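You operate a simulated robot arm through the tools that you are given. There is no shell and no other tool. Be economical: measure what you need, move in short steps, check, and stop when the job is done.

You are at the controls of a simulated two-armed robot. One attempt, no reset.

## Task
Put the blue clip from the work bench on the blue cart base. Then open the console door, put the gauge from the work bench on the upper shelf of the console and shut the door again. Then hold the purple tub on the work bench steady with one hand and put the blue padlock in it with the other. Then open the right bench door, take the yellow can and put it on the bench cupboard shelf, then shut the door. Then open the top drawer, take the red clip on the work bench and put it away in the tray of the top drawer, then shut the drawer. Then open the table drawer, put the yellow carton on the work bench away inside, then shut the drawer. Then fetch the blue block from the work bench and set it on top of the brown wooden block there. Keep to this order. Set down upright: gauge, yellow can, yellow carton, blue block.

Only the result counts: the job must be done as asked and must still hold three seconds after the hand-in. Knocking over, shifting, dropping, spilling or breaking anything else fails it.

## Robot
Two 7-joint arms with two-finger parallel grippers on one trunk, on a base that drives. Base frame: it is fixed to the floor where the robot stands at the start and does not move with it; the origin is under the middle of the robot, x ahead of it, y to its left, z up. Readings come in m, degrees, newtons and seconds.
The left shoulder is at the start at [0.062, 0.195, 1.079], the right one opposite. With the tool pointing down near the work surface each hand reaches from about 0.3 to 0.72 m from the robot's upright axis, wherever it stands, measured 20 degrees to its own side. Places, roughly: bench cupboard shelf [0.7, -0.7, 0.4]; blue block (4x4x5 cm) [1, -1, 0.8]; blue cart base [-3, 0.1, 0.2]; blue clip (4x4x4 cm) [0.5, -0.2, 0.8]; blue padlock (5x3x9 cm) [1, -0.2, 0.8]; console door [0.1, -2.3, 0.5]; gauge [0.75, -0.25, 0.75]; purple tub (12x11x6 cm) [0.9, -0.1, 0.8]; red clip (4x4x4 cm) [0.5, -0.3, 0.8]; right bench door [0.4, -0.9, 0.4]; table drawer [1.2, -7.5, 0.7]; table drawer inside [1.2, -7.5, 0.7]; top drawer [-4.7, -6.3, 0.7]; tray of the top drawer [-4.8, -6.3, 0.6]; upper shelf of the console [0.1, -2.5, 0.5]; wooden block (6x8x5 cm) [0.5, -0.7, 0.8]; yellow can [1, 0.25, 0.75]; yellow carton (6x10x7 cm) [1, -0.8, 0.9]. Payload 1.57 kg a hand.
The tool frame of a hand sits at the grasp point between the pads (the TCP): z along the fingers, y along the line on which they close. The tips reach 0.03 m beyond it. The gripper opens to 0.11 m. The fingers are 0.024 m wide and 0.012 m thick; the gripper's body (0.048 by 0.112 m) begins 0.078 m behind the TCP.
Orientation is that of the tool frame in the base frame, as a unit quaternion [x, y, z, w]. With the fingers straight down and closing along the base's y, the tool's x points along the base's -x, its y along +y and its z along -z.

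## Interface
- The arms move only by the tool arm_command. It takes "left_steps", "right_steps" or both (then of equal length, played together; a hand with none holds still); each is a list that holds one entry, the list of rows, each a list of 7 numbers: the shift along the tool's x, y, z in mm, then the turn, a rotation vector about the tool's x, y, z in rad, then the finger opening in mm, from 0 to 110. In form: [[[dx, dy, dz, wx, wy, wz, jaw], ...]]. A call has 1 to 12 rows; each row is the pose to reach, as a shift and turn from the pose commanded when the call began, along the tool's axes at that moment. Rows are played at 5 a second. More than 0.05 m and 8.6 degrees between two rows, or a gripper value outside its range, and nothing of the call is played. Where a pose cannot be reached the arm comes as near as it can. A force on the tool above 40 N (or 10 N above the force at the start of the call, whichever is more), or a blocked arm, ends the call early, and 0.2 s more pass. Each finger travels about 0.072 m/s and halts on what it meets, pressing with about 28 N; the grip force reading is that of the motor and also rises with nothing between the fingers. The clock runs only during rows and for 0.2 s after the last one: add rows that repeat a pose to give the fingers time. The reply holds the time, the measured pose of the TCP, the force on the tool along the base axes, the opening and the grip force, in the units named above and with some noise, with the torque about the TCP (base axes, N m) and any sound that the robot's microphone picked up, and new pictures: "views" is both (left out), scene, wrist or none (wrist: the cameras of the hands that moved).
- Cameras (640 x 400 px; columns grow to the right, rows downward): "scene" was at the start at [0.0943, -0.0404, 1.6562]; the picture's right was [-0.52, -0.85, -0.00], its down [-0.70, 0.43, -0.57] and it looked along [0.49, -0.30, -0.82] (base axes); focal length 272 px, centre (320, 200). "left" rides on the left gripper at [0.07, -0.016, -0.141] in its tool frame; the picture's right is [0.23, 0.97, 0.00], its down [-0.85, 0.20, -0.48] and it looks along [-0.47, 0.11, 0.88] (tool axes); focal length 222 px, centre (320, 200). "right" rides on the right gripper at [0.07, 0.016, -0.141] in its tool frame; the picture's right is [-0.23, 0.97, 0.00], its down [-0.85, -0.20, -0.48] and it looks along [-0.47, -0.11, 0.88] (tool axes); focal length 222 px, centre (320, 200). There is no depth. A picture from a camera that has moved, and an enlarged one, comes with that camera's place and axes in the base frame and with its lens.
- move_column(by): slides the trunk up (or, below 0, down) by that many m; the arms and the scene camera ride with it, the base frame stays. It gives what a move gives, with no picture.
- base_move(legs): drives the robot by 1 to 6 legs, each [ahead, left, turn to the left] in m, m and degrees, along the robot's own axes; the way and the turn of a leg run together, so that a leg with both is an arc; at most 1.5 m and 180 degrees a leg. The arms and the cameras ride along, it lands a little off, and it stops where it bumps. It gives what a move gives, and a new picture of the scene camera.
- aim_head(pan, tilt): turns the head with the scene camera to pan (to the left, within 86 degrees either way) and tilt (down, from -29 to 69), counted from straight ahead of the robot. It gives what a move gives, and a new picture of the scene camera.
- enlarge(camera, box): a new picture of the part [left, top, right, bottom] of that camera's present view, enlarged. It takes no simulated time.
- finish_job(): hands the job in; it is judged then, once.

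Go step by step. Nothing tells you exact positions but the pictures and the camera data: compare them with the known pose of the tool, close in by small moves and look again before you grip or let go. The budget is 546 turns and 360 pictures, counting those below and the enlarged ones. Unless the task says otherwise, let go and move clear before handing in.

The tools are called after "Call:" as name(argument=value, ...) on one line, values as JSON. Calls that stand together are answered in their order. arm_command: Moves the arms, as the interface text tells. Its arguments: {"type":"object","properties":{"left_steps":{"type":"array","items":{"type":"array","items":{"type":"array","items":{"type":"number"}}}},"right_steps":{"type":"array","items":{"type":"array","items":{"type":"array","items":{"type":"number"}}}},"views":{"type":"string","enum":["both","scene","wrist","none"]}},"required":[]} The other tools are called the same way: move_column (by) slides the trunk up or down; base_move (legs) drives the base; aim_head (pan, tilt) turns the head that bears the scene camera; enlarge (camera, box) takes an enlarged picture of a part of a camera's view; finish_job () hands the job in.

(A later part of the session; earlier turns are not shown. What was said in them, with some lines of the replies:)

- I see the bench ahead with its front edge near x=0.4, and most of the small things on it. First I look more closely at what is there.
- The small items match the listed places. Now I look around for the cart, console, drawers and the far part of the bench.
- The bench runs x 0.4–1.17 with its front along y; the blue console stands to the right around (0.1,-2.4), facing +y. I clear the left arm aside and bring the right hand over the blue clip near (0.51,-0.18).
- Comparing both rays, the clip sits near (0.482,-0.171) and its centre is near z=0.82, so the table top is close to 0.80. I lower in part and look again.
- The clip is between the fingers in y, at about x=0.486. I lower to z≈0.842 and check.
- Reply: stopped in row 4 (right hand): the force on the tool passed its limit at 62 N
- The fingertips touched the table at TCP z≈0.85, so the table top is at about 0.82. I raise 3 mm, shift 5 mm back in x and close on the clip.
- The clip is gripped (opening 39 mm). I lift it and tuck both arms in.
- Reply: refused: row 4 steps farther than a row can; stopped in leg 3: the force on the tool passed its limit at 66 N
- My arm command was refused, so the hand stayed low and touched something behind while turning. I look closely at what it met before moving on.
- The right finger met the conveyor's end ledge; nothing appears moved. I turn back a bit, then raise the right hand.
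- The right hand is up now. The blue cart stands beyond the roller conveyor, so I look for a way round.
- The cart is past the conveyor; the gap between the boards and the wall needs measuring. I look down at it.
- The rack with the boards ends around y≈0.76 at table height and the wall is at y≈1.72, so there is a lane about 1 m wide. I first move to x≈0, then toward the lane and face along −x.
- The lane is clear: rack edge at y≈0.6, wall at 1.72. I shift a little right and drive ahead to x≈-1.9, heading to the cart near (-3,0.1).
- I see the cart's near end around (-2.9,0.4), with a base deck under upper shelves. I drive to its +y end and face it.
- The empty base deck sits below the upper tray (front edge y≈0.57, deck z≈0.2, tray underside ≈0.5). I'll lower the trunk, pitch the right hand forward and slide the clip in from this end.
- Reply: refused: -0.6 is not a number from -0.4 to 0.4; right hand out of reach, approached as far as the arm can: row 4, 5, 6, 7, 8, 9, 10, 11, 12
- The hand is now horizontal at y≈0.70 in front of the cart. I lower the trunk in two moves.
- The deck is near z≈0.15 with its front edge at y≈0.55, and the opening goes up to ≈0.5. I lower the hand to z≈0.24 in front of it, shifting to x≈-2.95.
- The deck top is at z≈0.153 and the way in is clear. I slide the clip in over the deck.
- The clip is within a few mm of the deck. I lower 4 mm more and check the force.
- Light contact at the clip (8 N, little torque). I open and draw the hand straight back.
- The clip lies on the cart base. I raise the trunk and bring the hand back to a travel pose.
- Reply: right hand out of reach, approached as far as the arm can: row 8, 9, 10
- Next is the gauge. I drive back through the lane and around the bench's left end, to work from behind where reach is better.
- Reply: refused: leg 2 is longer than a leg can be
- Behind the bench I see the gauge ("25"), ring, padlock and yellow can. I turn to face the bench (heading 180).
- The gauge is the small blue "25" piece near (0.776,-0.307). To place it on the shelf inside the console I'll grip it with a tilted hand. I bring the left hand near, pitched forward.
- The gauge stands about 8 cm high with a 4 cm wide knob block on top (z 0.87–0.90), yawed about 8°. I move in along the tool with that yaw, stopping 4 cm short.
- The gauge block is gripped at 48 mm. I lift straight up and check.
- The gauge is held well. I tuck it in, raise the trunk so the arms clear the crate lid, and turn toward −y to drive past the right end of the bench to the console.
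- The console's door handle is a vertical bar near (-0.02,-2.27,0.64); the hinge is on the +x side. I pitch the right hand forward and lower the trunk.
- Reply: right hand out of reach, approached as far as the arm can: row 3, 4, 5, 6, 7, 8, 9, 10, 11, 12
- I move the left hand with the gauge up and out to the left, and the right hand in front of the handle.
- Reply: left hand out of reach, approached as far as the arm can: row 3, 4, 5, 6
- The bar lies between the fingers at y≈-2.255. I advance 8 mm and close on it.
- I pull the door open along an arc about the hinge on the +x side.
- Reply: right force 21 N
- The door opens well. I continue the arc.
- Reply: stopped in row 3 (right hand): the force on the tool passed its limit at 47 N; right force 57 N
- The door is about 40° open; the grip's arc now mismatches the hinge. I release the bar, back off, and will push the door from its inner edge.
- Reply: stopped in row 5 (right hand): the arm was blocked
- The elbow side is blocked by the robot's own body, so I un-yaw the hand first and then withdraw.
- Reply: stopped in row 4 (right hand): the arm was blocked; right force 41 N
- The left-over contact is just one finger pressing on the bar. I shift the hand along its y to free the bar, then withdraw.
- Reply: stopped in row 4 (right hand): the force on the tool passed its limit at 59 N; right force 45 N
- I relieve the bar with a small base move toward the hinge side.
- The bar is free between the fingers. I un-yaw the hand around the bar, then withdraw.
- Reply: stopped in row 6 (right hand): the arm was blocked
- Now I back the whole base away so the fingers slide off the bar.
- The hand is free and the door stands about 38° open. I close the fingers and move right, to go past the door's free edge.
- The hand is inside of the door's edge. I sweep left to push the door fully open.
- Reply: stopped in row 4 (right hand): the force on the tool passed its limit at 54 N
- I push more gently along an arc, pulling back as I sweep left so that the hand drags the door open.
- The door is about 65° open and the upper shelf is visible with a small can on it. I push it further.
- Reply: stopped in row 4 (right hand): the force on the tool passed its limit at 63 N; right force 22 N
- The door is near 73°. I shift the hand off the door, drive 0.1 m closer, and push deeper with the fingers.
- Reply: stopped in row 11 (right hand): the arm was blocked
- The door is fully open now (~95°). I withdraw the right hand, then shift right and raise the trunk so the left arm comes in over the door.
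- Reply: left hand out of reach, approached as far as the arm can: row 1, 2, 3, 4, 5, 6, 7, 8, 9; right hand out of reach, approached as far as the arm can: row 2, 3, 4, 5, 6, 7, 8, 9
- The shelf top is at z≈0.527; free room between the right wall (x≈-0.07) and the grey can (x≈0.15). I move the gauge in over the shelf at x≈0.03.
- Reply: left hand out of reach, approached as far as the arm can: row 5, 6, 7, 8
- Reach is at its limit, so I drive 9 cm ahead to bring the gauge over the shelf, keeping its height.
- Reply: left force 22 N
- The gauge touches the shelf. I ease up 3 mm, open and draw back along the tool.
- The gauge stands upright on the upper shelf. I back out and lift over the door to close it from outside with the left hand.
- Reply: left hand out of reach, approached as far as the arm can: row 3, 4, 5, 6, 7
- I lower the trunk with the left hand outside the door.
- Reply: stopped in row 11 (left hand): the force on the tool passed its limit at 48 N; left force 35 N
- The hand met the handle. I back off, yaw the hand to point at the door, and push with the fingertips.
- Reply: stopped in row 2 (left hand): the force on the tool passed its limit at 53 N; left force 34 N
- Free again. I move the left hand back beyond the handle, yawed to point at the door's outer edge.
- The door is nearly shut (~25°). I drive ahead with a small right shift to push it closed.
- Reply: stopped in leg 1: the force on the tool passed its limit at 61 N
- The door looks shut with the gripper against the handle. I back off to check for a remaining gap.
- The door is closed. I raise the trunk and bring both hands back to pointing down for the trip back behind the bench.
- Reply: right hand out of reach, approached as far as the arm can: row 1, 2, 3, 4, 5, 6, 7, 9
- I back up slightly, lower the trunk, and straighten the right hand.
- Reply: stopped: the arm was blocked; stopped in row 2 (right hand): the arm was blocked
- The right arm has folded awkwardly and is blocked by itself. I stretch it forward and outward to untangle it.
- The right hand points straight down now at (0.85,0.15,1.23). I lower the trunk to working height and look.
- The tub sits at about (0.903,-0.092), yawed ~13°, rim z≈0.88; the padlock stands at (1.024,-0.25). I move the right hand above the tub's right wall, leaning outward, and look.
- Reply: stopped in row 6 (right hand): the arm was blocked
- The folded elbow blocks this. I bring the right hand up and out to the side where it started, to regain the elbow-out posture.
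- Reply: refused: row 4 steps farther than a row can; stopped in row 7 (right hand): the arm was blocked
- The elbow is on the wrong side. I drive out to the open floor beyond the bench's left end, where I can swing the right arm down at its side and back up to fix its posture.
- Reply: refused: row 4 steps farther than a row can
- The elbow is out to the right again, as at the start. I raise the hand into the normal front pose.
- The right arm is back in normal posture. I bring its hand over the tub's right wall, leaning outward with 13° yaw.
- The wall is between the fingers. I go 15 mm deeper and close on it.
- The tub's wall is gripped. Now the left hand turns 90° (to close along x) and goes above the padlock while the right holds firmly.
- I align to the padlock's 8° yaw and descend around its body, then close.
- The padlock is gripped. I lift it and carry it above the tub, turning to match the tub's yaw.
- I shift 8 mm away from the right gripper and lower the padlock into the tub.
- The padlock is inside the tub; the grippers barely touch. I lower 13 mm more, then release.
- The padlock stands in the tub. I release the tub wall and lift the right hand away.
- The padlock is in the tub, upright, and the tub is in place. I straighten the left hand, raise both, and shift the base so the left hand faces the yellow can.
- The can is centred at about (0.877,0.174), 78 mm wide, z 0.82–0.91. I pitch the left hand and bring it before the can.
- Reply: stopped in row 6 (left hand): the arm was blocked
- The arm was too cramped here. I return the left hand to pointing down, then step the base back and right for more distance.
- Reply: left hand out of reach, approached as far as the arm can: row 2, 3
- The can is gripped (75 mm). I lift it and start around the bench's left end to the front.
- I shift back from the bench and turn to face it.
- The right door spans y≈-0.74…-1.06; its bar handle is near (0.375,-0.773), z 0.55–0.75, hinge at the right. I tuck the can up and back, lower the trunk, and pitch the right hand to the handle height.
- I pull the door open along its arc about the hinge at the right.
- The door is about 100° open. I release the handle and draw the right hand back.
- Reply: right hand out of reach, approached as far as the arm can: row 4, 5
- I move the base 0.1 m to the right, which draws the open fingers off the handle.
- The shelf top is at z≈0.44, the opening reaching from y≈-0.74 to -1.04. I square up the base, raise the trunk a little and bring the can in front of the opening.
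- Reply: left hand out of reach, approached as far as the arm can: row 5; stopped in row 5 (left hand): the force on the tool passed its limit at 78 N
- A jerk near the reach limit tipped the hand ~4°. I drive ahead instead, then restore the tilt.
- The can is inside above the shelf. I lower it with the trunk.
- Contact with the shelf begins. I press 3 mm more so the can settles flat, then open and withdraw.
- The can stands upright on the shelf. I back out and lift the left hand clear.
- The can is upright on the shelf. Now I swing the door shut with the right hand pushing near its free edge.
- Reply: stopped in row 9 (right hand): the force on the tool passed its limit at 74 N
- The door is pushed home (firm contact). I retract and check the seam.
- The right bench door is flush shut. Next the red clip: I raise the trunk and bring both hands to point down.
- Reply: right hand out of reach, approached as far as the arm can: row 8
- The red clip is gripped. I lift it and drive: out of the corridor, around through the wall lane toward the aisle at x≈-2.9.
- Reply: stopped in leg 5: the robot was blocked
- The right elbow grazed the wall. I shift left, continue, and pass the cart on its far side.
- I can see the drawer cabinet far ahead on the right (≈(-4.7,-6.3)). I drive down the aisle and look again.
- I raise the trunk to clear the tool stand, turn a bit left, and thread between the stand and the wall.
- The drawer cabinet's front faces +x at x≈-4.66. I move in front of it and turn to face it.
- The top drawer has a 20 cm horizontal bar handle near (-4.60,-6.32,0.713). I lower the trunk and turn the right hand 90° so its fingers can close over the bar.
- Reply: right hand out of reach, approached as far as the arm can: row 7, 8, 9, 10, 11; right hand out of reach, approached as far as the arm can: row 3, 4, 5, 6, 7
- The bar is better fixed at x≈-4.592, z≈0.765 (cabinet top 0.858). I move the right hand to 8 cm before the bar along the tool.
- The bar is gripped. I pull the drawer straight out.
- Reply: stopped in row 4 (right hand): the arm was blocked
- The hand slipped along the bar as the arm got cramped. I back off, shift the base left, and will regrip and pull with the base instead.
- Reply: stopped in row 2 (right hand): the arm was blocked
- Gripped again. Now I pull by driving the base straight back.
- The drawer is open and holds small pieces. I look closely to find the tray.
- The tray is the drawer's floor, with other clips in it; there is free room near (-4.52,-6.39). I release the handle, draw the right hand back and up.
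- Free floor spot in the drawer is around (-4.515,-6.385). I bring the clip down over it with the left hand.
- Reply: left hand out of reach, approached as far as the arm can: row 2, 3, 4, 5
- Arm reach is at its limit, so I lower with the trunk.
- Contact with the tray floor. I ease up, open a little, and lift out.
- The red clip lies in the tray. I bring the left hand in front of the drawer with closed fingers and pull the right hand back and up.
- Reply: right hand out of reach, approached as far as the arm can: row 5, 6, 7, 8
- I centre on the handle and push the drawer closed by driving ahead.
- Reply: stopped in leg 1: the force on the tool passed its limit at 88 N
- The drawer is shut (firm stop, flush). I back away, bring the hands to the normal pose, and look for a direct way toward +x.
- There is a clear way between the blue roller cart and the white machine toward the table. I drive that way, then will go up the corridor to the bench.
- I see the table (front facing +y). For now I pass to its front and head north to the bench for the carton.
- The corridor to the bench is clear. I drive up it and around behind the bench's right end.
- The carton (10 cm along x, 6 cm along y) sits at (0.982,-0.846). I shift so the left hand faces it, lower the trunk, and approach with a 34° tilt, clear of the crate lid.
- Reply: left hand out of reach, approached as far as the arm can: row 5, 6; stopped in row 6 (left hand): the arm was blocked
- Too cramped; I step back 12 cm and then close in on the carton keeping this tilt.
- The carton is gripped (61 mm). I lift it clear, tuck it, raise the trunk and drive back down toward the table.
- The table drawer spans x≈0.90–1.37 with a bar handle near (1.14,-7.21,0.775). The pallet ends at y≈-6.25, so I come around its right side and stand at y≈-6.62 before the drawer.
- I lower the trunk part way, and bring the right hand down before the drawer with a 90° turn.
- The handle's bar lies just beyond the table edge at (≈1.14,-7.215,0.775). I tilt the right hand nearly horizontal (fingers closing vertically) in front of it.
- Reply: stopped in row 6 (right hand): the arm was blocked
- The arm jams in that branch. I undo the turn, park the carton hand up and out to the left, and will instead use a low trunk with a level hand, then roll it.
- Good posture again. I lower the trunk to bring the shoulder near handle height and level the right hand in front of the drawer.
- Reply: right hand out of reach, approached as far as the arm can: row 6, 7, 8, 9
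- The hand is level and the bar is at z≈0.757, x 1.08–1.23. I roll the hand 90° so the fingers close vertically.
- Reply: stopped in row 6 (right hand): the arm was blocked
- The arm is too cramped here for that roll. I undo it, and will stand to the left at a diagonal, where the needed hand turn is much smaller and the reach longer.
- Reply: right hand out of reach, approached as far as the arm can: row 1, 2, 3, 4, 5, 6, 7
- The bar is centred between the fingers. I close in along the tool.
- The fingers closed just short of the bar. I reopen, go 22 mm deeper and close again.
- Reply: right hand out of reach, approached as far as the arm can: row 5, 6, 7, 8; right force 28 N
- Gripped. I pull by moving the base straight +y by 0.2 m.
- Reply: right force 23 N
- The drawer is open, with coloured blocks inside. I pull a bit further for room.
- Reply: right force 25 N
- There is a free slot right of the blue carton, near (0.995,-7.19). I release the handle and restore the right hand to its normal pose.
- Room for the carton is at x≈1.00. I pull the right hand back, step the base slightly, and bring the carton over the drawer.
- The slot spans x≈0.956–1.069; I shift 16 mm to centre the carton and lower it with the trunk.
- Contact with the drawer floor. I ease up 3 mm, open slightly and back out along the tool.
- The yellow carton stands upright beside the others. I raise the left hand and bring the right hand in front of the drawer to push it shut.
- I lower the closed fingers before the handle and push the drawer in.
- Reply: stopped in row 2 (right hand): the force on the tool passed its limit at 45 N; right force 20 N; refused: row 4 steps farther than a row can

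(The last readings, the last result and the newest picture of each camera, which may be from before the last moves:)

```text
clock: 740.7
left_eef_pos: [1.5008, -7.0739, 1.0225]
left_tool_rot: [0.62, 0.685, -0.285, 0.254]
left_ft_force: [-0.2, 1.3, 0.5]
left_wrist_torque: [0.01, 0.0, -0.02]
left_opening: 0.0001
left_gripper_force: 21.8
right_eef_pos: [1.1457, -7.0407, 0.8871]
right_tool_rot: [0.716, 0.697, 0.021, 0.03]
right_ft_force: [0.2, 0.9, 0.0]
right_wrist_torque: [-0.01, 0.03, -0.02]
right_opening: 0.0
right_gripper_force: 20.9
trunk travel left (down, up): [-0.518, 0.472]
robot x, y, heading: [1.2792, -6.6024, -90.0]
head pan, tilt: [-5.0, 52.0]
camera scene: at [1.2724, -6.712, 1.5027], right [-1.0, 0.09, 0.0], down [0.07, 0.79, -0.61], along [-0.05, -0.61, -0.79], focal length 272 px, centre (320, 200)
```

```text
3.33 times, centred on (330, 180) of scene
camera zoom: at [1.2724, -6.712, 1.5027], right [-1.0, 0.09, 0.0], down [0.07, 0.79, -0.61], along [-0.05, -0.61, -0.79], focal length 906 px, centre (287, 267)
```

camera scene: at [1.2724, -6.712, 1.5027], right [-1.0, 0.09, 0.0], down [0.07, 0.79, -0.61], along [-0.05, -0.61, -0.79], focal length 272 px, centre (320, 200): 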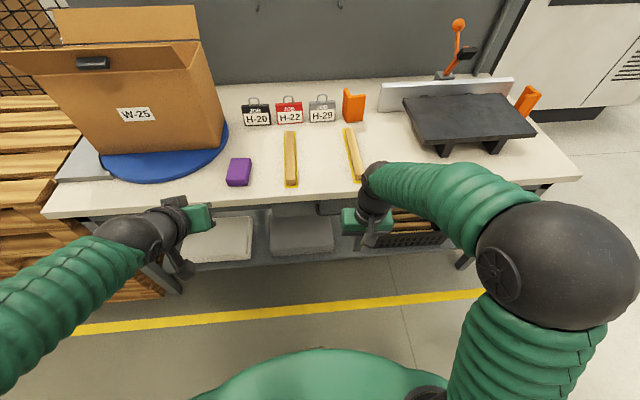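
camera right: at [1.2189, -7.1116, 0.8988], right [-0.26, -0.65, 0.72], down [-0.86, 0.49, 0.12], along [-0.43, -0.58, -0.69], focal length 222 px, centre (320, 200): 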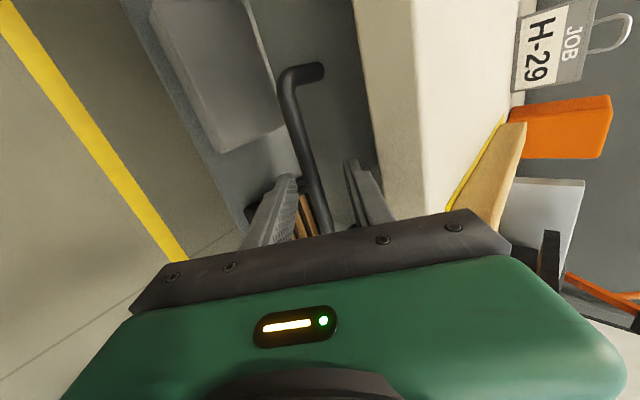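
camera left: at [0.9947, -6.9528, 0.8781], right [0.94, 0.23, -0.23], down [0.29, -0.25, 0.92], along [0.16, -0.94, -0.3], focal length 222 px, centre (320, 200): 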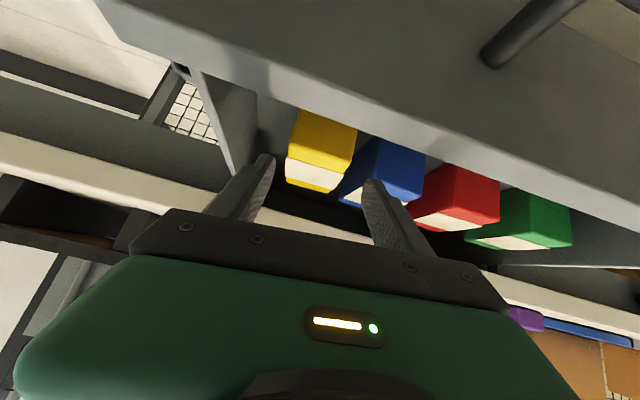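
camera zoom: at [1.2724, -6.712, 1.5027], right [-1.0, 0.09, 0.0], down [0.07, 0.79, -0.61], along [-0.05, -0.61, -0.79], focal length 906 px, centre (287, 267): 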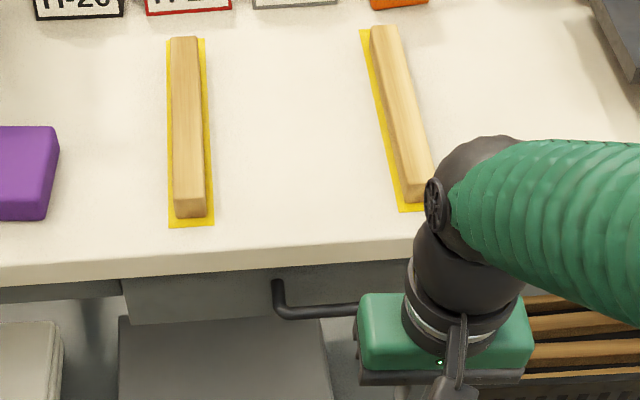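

The bar is back at its closed place (y≈-7.23) and it stopped hard, so the drawer is shut. Last: the blue block. I restore the left hand, raise the trunk and drive back behind the bench.

Call:
move_column(by=0.4)

Call:
arm_command(left_steps=[[[5, 0, -5, -0.008, 0.13, 0.016, 20], [10, 0, -10, -0.015, 0.26, 0.032, 40], [15, 0, -15, -0.022, 0.39, 0.047, 60], [20, 0, -20, -0.03, 0.52, 0.063, 60], [25, 0, -25, -0.037, 0.65, 0.079, 60], [30, 0, -30, -0.045, 0.783, 0.0945, 60]]], right_steps=[[[0, 0, 0, 0, 0, 0, 0], [0, 0, 0, 0, 0, 0, 0], [0, 0, 0, 0, 0, 0, 0], [0, -10, 0, 0, 0, 0, 0], [0, -20, 0, 0, 0, 0, 0], [0, -30, 0, 0, 0, 0, 0]]], views="none")

Call:
base_move(legs=[[0, -1.0, 0], [-0.8, 0, 0], [-0.6, 0.45, 0], [-1.3, 0.25, 0], [-1.1, 0, 0], [-0.4, 0, 0]])

```text
clock: 744.5
left_eef_pos: [1.5, -7.0752, 1.4222]
left_tool_rot: [0.62, 0.685, -0.285, 0.254]
left_ft_force: [0.3, 0.4, -0.3]
left_wrist_torque: [0.01, 0.0, 0.0]
left_opening: 0.0
left_gripper_force: 21.5
right_eef_pos: [1.1453, -7.0413, 1.288]
right_tool_rot: [0.716, 0.697, 0.02, 0.031]
right_ft_force: [-0.4, 0.0, -0.3]
right_wrist_torque: [0.02, 0.0, 0.03]
right_opening: 0.0
right_gripper_force: 20.9
trunk travel left (down, up): [-0.918, 0.072]
robot x, y, heading: [1.2768, -6.6043, -90.3]
head pan, tilt: [-5.0, 52.0]
```

```text
clock: 745.9
left_eef_pos: [1.4965, -7.0346, 1.4221]
left_tool_rot: [0.707, 0.707, 0.001, -0.002]
left_ft_force: [-0.7, 0.1, 0.5]
left_wrist_torque: [0.03, 0.01, 0.0]
left_opening: 0.06
left_gripper_force: 0.1
right_eef_pos: [1.1135, -7.0428, 1.2841]
right_tool_rot: [0.716, 0.697, 0.021, 0.031]
right_ft_force: [0.7, 0.2, 0.6]
right_wrist_torque: [-0.01, -0.03, -0.01]
right_opening: 0.0
right_gripper_force: 21.4
trunk travel left (down, up): [-0.918, 0.072]
robot x, y, heading: [1.2786, -6.607, -90.1]
head pan, tilt: [-5.0, 52.0]
```

```text
clock: 756.8
left_eef_pos: [0.5914, -6.0503, 1.4214]
left_tool_rot: [0.71, 0.704, 0.013, 0.004]
left_ft_force: [-1.9, -1.3, 0.3]
left_wrist_torque: [0.06, -0.11, 0.01]
left_opening: 0.0603
left_gripper_force: 0.0
right_eef_pos: [0.2116, -6.058, 1.2744]
right_tool_rot: [0.719, 0.694, 0.033, 0.033]
right_ft_force: [-0.5, -0.8, -0.7]
right_wrist_torque: [0.03, -0.11, -0.01]
right_opening: 0.0
right_gripper_force: 21.5
trunk travel left (down, up): [-0.918, 0.072]
robot x, y, heading: [0.4081, -5.6057, -90.6]
head pan, tilt: [-5.0, 52.0]
stopped in leg 3: the robot was blocked; the commanded pose is now the measured one
camera scene: at [0.3742, -5.7392, 1.9005], right [-1.0, 0.09, -0.01], down [0.08, 0.79, -0.6], along [-0.04, -0.6, -0.8], focal length 272 px, centre (320, 200)
```

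scene: 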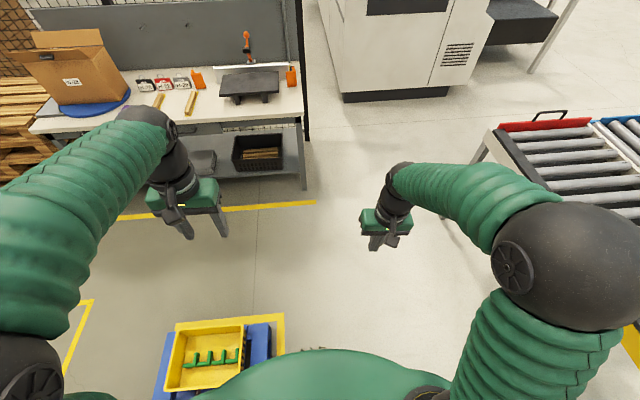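

The base touched the pallet edge (it seems unmoved). I step right, clear it and continue up the corridor.

Call:
base_move(legs=[[0, -0.17, 0.6], [-0.8, 0, 0], [-0.6, 0.75, 0], [-1.3, 0.07, 0], [-1.1, 0.03, 0], [0, 0.38, 0]])

Call:
base_move(legs=[[-0.83, 0.03, 0], [0, 0, -90]])

```text
clock: 780.1
left_eef_pos: [1.7293, -2.2494, 1.4274]
left_tool_rot: [0.71, 0.704, 0.006, 0.007]
left_ft_force: [-1.0, 0.4, 0.2]
left_wrist_torque: [-0.03, -0.1, -0.03]
left_opening: 0.0601
left_gripper_force: 0.0
right_eef_pos: [1.3501, -2.2556, 1.2824]
right_tool_rot: [0.718, 0.695, 0.028, 0.037]
right_ft_force: [-1.1, 0.1, -0.1]
right_wrist_torque: [0.02, -0.08, -0.04]
right_opening: 0.0003
right_gripper_force: 21.5
trunk travel left (down, up): [-0.918, 0.072]
robot x, y, heading: [1.5393, -1.8223, -90.6]
head pan, tilt: [-5.0, 52.0]
camera scene: at [1.5119, -1.9276, 1.9025], right [-1.0, 0.1, -0.01], down [0.08, 0.79, -0.61], along [-0.05, -0.61, -0.79], focal length 272 px, centre (320, 200)
```

scene: 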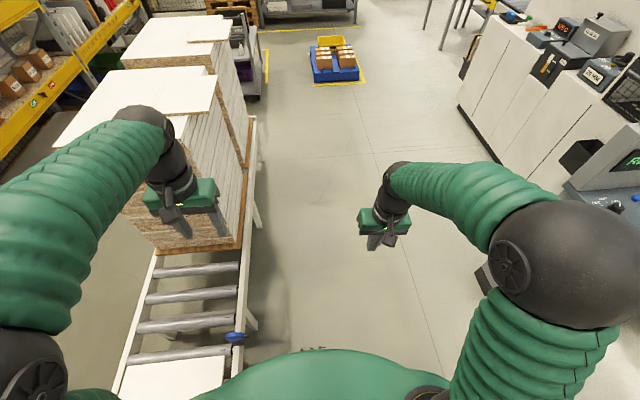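

```text
clock: 788.3
left_eef_pos: [1.1501, -1.2021, 1.4244]
left_tool_rot: [1.0, -0.005, 0.001, 0.004]
left_ft_force: [-0.4, 0.0, -0.9]
left_wrist_torque: [0.02, 0.02, 0.01]
left_opening: 0.0598
left_gripper_force: 0.1
right_eef_pos: [1.1457, -0.8203, 1.2838]
right_tool_rot: [0.999, -0.017, -0.008, 0.039]
right_ft_force: [-0.3, -0.7, 0.3]
right_wrist_torque: [0.01, -0.02, -0.05]
right_opening: 0.0
right_gripper_force: 21.3
trunk travel left (down, up): [-0.918, 0.072]
robot x, y, heading: [1.584, -0.9978, 179.7]
head pan, tilt: [-5.0, 52.0]
camera scene: at [1.4718, -0.9893, 1.9027], right [0.1, 1.0, 0.0], down [0.79, -0.08, -0.61], along [-0.61, 0.06, -0.79], focal length 272 px, centre (320, 200)
```

scene: 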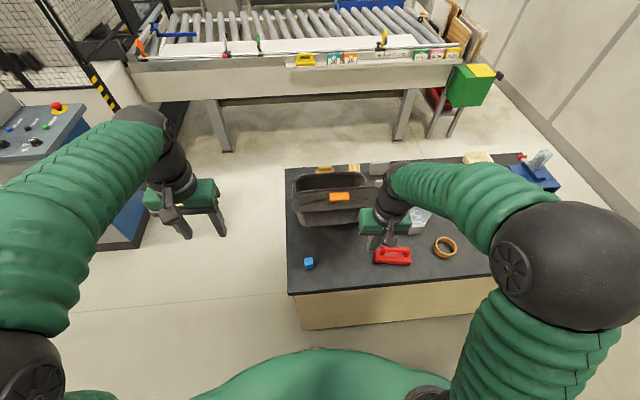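

The blue block is at (0.982,-0.988). I shift right a little, lower the trunk and bring the left hand over it.

Call:
base_move(legs=[[0, -0.13, 0]])

Call:
move_column(by=-0.24)

Call:
arm_command(left_steps=[[[-24, -12, 29, 0, 0, 0, 70], [-48, -24, 58, 0, 0, 0, 70], [-72, -36, 87, 0, 0, 0, 70], [-96, -48, 117, 0, 0, 0, 70], [-120, -60, 146, 0, 0, 0, 70], [-144, -72, 175, 0, 0, 0, 70], [-168, -82, 204, 0, 0, 0, 70], [-168, -82, 204, 0, 0, 0, 70]]], views="wrist")

```text
clock: 789.6
left_eef_pos: [1.1533, -1.1177, 1.4182]
left_tool_rot: [1.0, -0.001, -0.001, -0.009]
left_ft_force: [-0.5, 0.3, 0.1]
left_wrist_torque: [0.0, 0.02, 0.03]
left_opening: 0.0599
left_gripper_force: 0.0
right_eef_pos: [1.1473, -0.7328, 1.2903]
right_tool_rot: [1.0, -0.014, -0.008, 0.026]
right_ft_force: [-0.3, -0.1, 0.3]
right_wrist_torque: [0.02, 0.0, 0.04]
right_opening: 0.0002
right_gripper_force: 21.1
trunk travel left (down, up): [-0.918, 0.072]
robot x, y, heading: [1.5802, -0.8702, 179.7]
head pan, tilt: [-5.0, 52.0]
camera scene: at [1.4729, -0.9138, 1.9022], right [0.09, 1.0, 0.03], down [0.79, -0.06, -0.62], along [-0.61, 0.08, -0.79], focal length 272 px, centre (320, 200)
```

scene: 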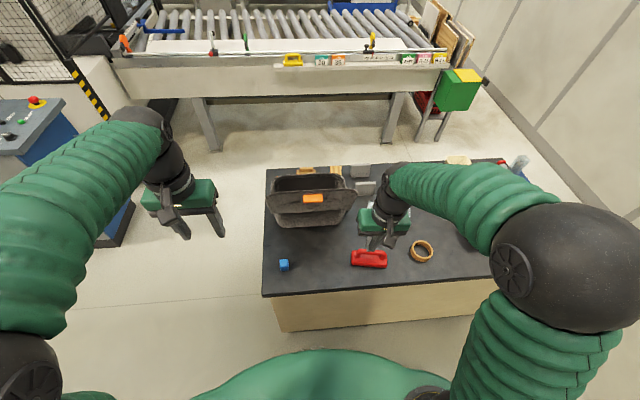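

```text
clock: 792.1
left_eef_pos: [1.1548, -1.0877, 1.1835]
left_tool_rot: [1.0, 0.0, -0.001, 0.002]
left_ft_force: [0.7, -0.9, 0.7]
left_wrist_torque: [0.05, 0.02, 0.01]
left_opening: 0.0601
left_gripper_force: 0.0
right_eef_pos: [1.148, -0.7067, 1.0472]
right_tool_rot: [0.999, -0.013, -0.009, 0.037]
right_ft_force: [-0.5, -1.0, 0.7]
right_wrist_torque: [0.06, 0.0, 0.03]
right_opening: 0.0
right_gripper_force: 21.3
trunk travel left (down, up): [-0.678, 0.312]
robot x, y, heading: [1.5819, -0.8767, 179.5]
head pan, tilt: [-5.0, 52.0]
```

```text
clock: 793.9
left_eef_pos: [0.9863, -1.0002, 0.982]
left_tool_rot: [1.0, -0.001, -0.002, 0.003]
left_ft_force: [0.1, -0.5, 0.2]
left_wrist_torque: [0.04, 0.01, 0.0]
left_opening: 0.0701
left_gripper_force: 0.1
right_eef_pos: [1.1482, -0.7023, 1.0467]
right_tool_rot: [0.999, -0.014, -0.009, 0.037]
right_ft_force: [0.7, -0.5, -0.6]
right_wrist_torque: [0.02, 0.01, -0.01]
right_opening: 0.0
right_gripper_force: 21.3
trunk travel left (down, up): [-0.678, 0.312]
robot x, y, heading: [1.5815, -0.8741, 179.7]
head pan, tilt: [-5.0, 52.0]
camera left: at [1.057, -0.9846, 1.1223], right [0.23, -0.97, 0.0], down [-0.85, -0.2, 0.48], along [-0.47, -0.11, -0.88], focal length 222 px, centre (320, 200)
```

left: 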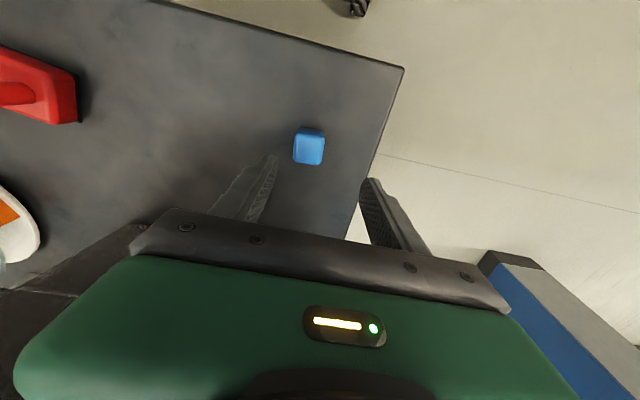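

Call:
arm_command(left_steps=[[[-2, -6, 40, 0, 0, -0.09, 70], [-4, -11, 80, 0, 0, -0.17, 70], [-4, -11, 105, 0, 0, -0.17, 70], [-4, -11, 120, 0, 0, -0.17, 70], [-4, -11, 120, 0, 0, -0.17, 50], [-4, -11, 120, 0, 0, -0.17, 30], [-4, -11, 120, 0, 0, -0.17, 20], [-4, -11, 120, 0, 0, -0.17, 20]]], views="wrist")

```text
clock: 795.7
left_eef_pos: [0.9804, -0.9878, 0.8611]
left_tool_rot: [0.996, 0.084, -0.002, 0.004]
left_ft_force: [0.7, -0.5, 0.4]
left_wrist_torque: [0.01, -0.03, 0.01]
left_opening: 0.0353
left_gripper_force: 28.4
right_eef_pos: [1.1483, -0.6992, 1.0446]
right_tool_rot: [0.999, -0.013, -0.008, 0.039]
right_ft_force: [-0.3, 0.8, -0.4]
right_wrist_torque: [0.02, 0.0, 0.01]
right_opening: 0.0
right_gripper_force: 21.3
trunk travel left (down, up): [-0.678, 0.312]
robot x, y, heading: [1.5817, -0.8721, 179.4]
head pan, tilt: [-5.0, 52.0]
camera left: at [1.0471, -0.9603, 1.0017], right [0.39, -0.92, 0.01], down [-0.81, -0.34, 0.48], along [-0.44, -0.19, -0.88], focal length 222 px, centre (320, 200)
```

left: 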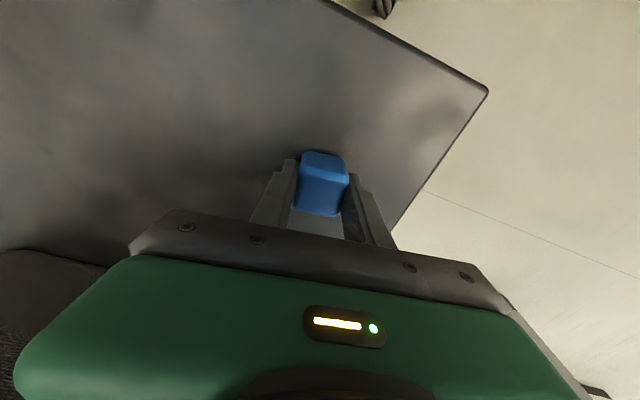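

The blue block is gripped. I lift it and drive around the right end to the front of the bench.

Call:
arm_command(left_steps=[[[0, 0, -45, 0, 0, 0, 20], [0, 0, -90, 0, 0, 0, 20], [0, 0, -135, 0, 0, 0.02, 20], [20, 0, -175, 0, 0, 0.06, 20], [50, 0, -210, 0, 0, 0.1, 20], [85, 0, -240, 0, 0, 0.14, 20], [120, 0, -260, 0, 0, 0.17, 20]]], views="none")

Call:
move_column(by=0.15)

Call:
base_move(legs=[[0, 0, 90.3], [0.8, -0.08, 0], [0, -1.45, 0], [0, 0, 90], [-0.25, 0.92, 0]])

```text
clock: 797.3
left_eef_pos: [1.1055, -0.968, 1.1238]
left_tool_rot: [1.0, -0.001, -0.002, 0.004]
left_ft_force: [1.9, 0.2, -0.1]
left_wrist_torque: [0.03, -0.02, 0.03]
left_opening: 0.0353
left_gripper_force: 27.6
right_eef_pos: [1.1502, -0.6996, 1.0464]
right_tool_rot: [0.999, -0.013, -0.008, 0.039]
right_ft_force: [0.4, 0.2, 0.0]
right_wrist_torque: [0.02, 0.01, -0.03]
right_opening: 0.0
right_gripper_force: 21.3
trunk travel left (down, up): [-0.678, 0.312]
robot x, y, heading: [1.581, -0.869, 179.7]
head pan, tilt: [-5.0, 52.0]
```

```text
clock: 799.0
left_eef_pos: [1.1016, -0.9671, 1.2724]
left_tool_rot: [1.0, 0.0, -0.001, 0.004]
left_ft_force: [-0.3, -0.2, -0.8]
left_wrist_torque: [0.03, -0.01, -0.02]
left_opening: 0.0351
left_gripper_force: 27.8
right_eef_pos: [1.1472, -0.7003, 1.1959]
right_tool_rot: [0.999, -0.013, -0.009, 0.039]
right_ft_force: [0.3, -0.9, -0.5]
right_wrist_torque: [0.0, -0.01, 0.0]
right_opening: 0.0003
right_gripper_force: 21.2
trunk travel left (down, up): [-0.828, 0.162]
robot x, y, heading: [1.5831, -0.8724, 179.5]
head pan, tilt: [-5.0, 52.0]
```

```text
clock: 822.3
left_eef_pos: [0.3915, -0.6073, 1.2732]
left_tool_rot: [0.068, 0.998, 0.005, 0.001]
left_ft_force: [0.0, -1.1, -0.7]
left_wrist_torque: [0.05, 0.02, -0.01]
left_opening: 0.0353
left_gripper_force: 27.7
right_eef_pos: [0.3092, -0.868, 1.1952]
right_tool_rot: [0.081, 0.996, 0.039, 0.011]
right_ft_force: [-0.1, -0.1, 0.0]
right_wrist_torque: [0.0, -0.04, -0.01]
right_opening: 0.0001
right_gripper_force: 21.7
trunk travel left (down, up): [-0.828, 0.162]
robot x, y, heading: [-0.0949, -0.6346, -8.5]
head pan, tilt: [-5.0, 52.0]
camera scene: at [0.0099, -0.6618, 1.8126], right [-0.23, -0.97, 0.0], down [-0.77, 0.18, -0.61], along [0.6, -0.14, -0.79], focal length 272 px, centre (320, 200)
```

scene: 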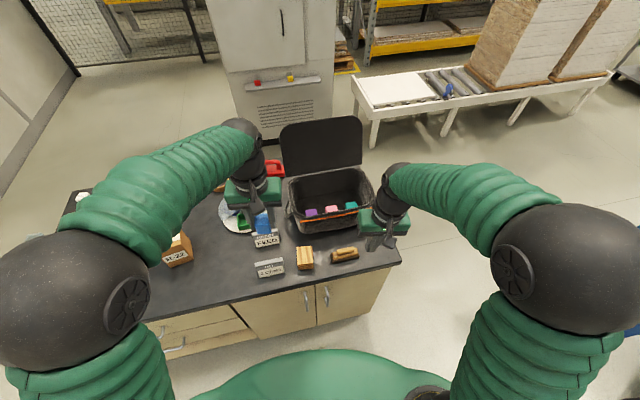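

The wooden block is near (0.470,-0.711). I square up the base and lower the trunk to working height.

Call:
base_move(legs=[[-0.03, -0.13, 8.5]])

Call:
move_column(by=-0.15)

Call:
enlarge(camera="scene", box=[200, 180, 400, 310])

```text
clock: 823.6
left_eef_pos: [0.3414, -0.628, 1.2707]
left_tool_rot: [-0.007, 1.0, -0.009, 0.002]
left_ft_force: [-0.1, 0.8, -0.8]
left_wrist_torque: [-0.18, -0.03, 0.02]
left_opening: 0.0352
left_gripper_force: 28.0
right_eef_pos: [0.2973, -0.8987, 1.1997]
right_tool_rot: [0.007, 1.0, 0.027, 0.01]
right_ft_force: [0.1, 0.9, 1.2]
right_wrist_torque: [-0.15, -0.01, -0.03]
right_opening: 0.0
right_gripper_force: 21.2
trunk travel left (down, up): [-0.828, 0.162]
robot x, y, heading: [-0.1366, -0.7578, 0.2]
head pan, tilt: [-5.0, 52.0]
camera scene: at [-0.0262, -0.7214, 1.8122], right [-0.08, -1.0, 0.03], down [-0.79, 0.05, -0.62], along [0.61, -0.07, -0.79], focal length 272 px, centre (320, 200)
```

scene: 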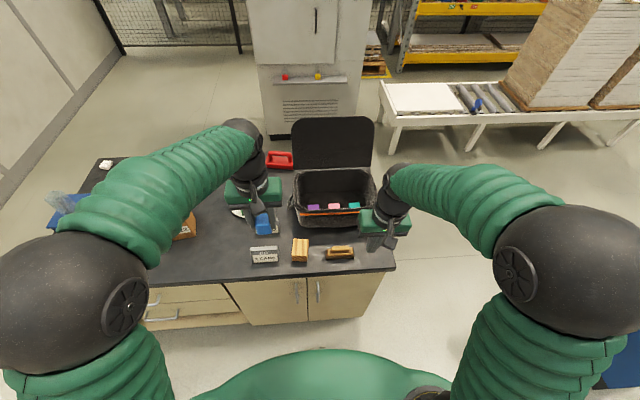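

```text
clock: 825.3
left_eef_pos: [0.3404, -0.6475, 1.1231]
left_tool_rot: [-0.007, 1.0, 0.0, 0.002]
left_ft_force: [0.5, 1.0, 0.1]
left_wrist_torque: [-0.08, 0.03, 0.03]
left_opening: 0.0353
left_gripper_force: 27.8
right_eef_pos: [0.2967, -0.9172, 1.0478]
right_tool_rot: [0.004, 0.999, 0.035, 0.01]
right_ft_force: [0.6, 0.3, 0.4]
right_wrist_torque: [-0.07, 0.03, -0.01]
right_opening: 0.0001
right_gripper_force: 21.2
trunk travel left (down, up): [-0.678, 0.312]
robot x, y, heading: [-0.1363, -0.7565, -0.0]
head pan, tilt: [-5.0, 52.0]
```

```text
3.08 times, centred on (300, 245) of scene
camera zoom: at [-0.0271, -0.7491, 1.6627], right [-0.08, -1.0, 0.01], down [-0.79, 0.06, -0.61], along [0.61, -0.06, -0.79], focal length 836 px, centre (382, 62)
```

zoom: 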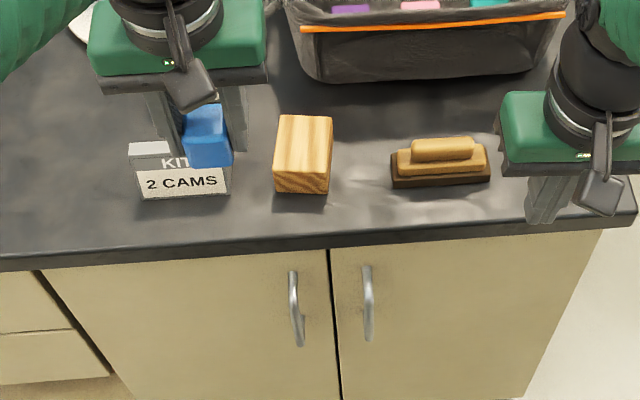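

Call:
arm_command(left_steps=[[[-27, -13, 20, 0, 0, 0, 20], [-55, -27, 45, 0, 0, 0, 20], [-82, -40, 75, 0, 0, 0, 20], [-110, -54, 105, 0, 0, 0, 20], [-137, -67, 135, 0, 0, 0, 20], [-137, -67, 140, 0, 0, 0, 20]]], views="wrist")

```text
clock: 826.7
left_eef_pos: [0.4788, -0.7225, 0.9842]
left_tool_rot: [-0.006, 1.0, 0.004, 0.002]
left_ft_force: [-1.0, 0.1, -0.6]
left_wrist_torque: [-0.06, -0.04, 0.0]
left_opening: 0.0352
left_gripper_force: 27.7
right_eef_pos: [0.2947, -0.9257, 1.0474]
right_tool_rot: [0.006, 0.999, 0.039, 0.01]
right_ft_force: [0.1, -0.4, -0.1]
right_wrist_torque: [0.0, 0.01, 0.01]
right_opening: 0.0002
right_gripper_force: 21.2
trunk travel left (down, up): [-0.678, 0.312]
robot x, y, heading: [-0.1358, -0.7602, 0.5]
head pan, tilt: [-5.0, 52.0]
camera left: at [0.4077, -0.7413, 1.1264], right [-0.24, 0.97, 0.01], down [0.85, 0.21, 0.48], along [0.47, 0.12, -0.87], focal length 222 px, centre (320, 200)
```

left: 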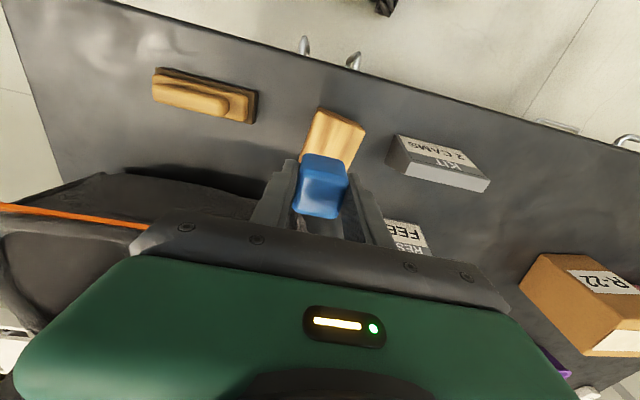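

The wooden block's top is centred at (0.479,-0.711). I align and lower the blue block onto it.

Call:
arm_command(left_steps=[[[0, 6, 20, 0, 0, 0.04, 20], [0, 11, 45, 0, 0, 0.08, 20], [0, 11, 65, 0, 0, 0.08, 20], [0, 11, 65, 0, 0, 0.08, 20]]], views="wrist")

```text
clock: 827.7
left_eef_pos: [0.4789, -0.7089, 0.9195]
left_tool_rot: [0.034, 0.999, 0.004, 0.002]
left_ft_force: [-0.5, -0.8, -0.5]
left_wrist_torque: [0.01, 0.01, -0.04]
left_opening: 0.0353
left_gripper_force: 28.1
right_eef_pos: [0.2954, -0.9265, 1.0456]
right_tool_rot: [0.005, 0.999, 0.039, 0.009]
right_ft_force: [0.1, 0.0, -0.2]
right_wrist_torque: [-0.02, -0.01, -0.01]
right_opening: 0.0
right_gripper_force: 21.6
trunk travel left (down, up): [-0.678, 0.312]
robot x, y, heading: [-0.1343, -0.7597, 0.3]
head pan, tilt: [-5.0, 52.0]
camera left: at [0.4066, -0.7219, 1.0607], right [-0.16, 0.99, 0.01], down [0.86, 0.14, 0.48], along [0.48, 0.08, -0.88], focal length 222 px, centre (320, 200)
```

left: 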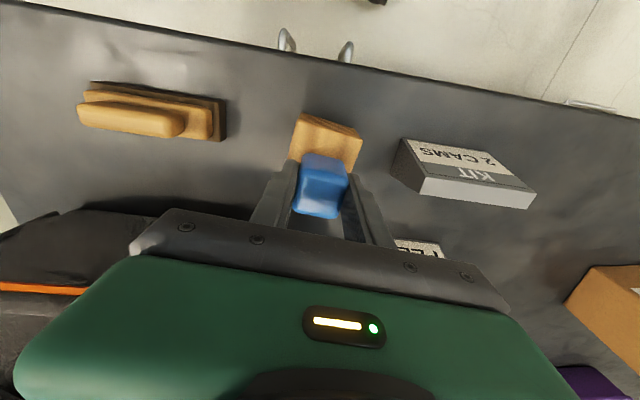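

Call:
arm_command(left_steps=[[[0, 0, 4, 0, 0, 0, 20], [0, 0, 7, 0, 0, 0, 20]]], views="none")

```text
clock: 828.3
left_eef_pos: [0.4774, -0.7107, 0.9109]
left_tool_rot: [0.034, 0.999, 0.004, 0.002]
left_ft_force: [-0.4, -0.9, 0.0]
left_wrist_torque: [0.0, 0.02, -0.01]
left_opening: 0.0354
left_gripper_force: 28.0
right_eef_pos: [0.2967, -0.929, 1.0458]
right_tool_rot: [0.006, 0.999, 0.039, 0.009]
right_ft_force: [0.6, 0.1, -0.4]
right_wrist_torque: [0.04, 0.03, 0.0]
right_opening: 0.0002
right_gripper_force: 21.1
trunk travel left (down, up): [-0.678, 0.312]
robot x, y, heading: [-0.1358, -0.76, 0.3]
head pan, tilt: [-5.0, 52.0]
```

Call:
arm_command(left_steps=[[[0, 0, 3, 0, 0, 0, 20], [0, 0, 4, 0, 0, 0, 20]]], views="none")

```text
clock: 828.9
left_eef_pos: [0.4778, -0.7097, 0.9101]
left_tool_rot: [0.034, 0.999, 0.005, 0.003]
left_ft_force: [-0.8, 0.5, 7.6]
left_wrist_torque: [-0.11, 0.07, -0.01]
left_opening: 0.035
left_gripper_force: 27.8
right_eef_pos: [0.2951, -0.9269, 1.047]
right_tool_rot: [0.006, 0.999, 0.039, 0.01]
right_ft_force: [0.4, 0.5, -0.4]
right_wrist_torque: [0.02, 0.0, 0.02]
right_opening: 0.0
right_gripper_force: 21.5
trunk travel left (down, up): [-0.678, 0.312]
robot x, y, heading: [-0.137, -0.76, 0.2]
head pan, tilt: [-5.0, 52.0]
```

Light contact (8 N). I release slowly and lift straight up.

Call:
arm_command(left_steps=[[[0, 0, 0, 0, 0, 0, 38], [0, 0, 0, 0, 0, 0, 44], [0, 0, 0, 0, 0, 0, 50], [0, 0, 0, 0, 0, 0, 50], [0, 0, -30, 0, 0, 0, 50], [0, 0, -70, 0, 0, 0, 50], [0, 0, -115, 0, 0, 0, 50], [20, 0, -155, 0, 0, 0, 50], [60, 0, -180, 0, 0, 0, 50]]], views="wrist")

Call:
aim_head(pan=-5, tilt=55)

```text
clock: 830.9
left_eef_pos: [0.4131, -0.7082, 1.0911]
left_tool_rot: [0.034, 0.999, 0.004, 0.004]
left_ft_force: [-0.2, 0.1, 0.5]
left_wrist_torque: [0.0, -0.03, 0.0]
left_opening: 0.0501
left_gripper_force: 0.1
right_eef_pos: [0.2947, -0.9275, 1.0468]
right_tool_rot: [0.007, 0.999, 0.039, 0.011]
right_ft_force: [-0.5, -0.2, 0.5]
right_wrist_torque: [-0.01, 0.03, -0.02]
right_opening: 0.0001
right_gripper_force: 21.4
trunk travel left (down, up): [-0.678, 0.312]
robot x, y, heading: [-0.1334, -0.761, 0.1]
head pan, tilt: [-5.0, 52.0]
camera left: at [0.3416, -0.722, 1.2321], right [-0.16, 0.99, 0.01], down [0.86, 0.14, 0.49], along [0.48, 0.08, -0.87], focal length 222 px, centre (320, 200)
```

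left: 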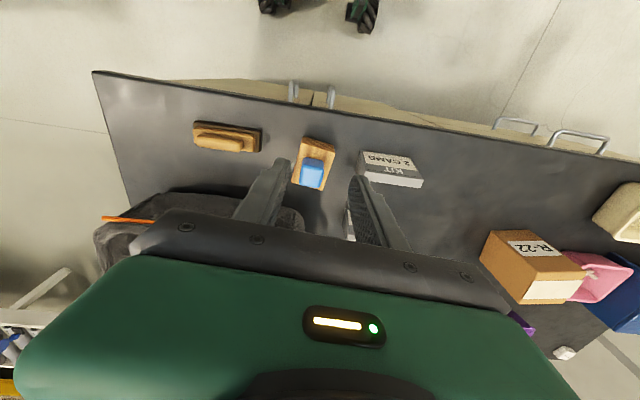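

```text
clock: 831.6
left_eef_pos: [0.4162, -0.7086, 1.0901]
left_tool_rot: [0.034, 0.999, 0.005, 0.002]
left_ft_force: [0.6, -0.1, 0.6]
left_wrist_torque: [0.0, 0.01, 0.05]
left_opening: 0.0502
left_gripper_force: 0.1
right_eef_pos: [0.2955, -0.9274, 1.047]
right_tool_rot: [0.006, 0.999, 0.039, 0.01]
right_ft_force: [0.6, -0.3, -0.4]
right_wrist_torque: [-0.01, 0.0, 0.0]
right_opening: 0.0002
right_gripper_force: 21.6
trunk travel left (down, up): [-0.678, 0.312]
robot x, y, heading: [-0.1334, -0.7601, 0.3]
head pan, tilt: [-5.0, 55.0]
camera scene: at [-0.0312, -0.7666, 1.6589], right [-0.08, -1.0, 0.0], down [-0.82, 0.07, -0.57], along [0.57, -0.05, -0.82], focal length 272 px, centre (320, 200)
```

scene: 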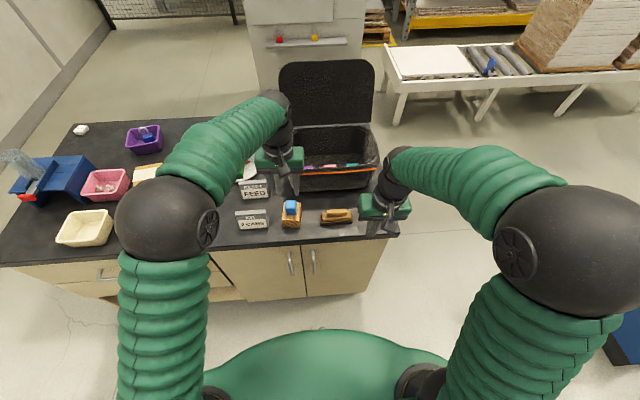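

The blue block stands centred on the wooden block and both hands are clear of everything, so I hand the job in.

Call:
finish_job()

```text
The job is handed in.
```

I did all seven jobs in the order asked, let go of everything and handed in. I don't have the judge's result.

- **Placed items:** The blue clip, gauge, padlock, yellow can, red clip and blue block each looked in place in my last view of them, standing upright where that was asked.
- **Yellow carton:** It was last seen upright in the table drawer, before I pushed the drawer shut.
- **Doors and drawers:** The console door, bench door and both drawers are shut. The table drawer was pushed to a hard stop and its handle is back where it was; that check is good to about 1 cm.
- **Bumps:** Early on, a finger touched the end of the conveyor. While driving, an elbow grazed the wall and the base touched the floor pallet near the table. I saw nothing shifted each time, but I did not go back to look closely at the pallet.
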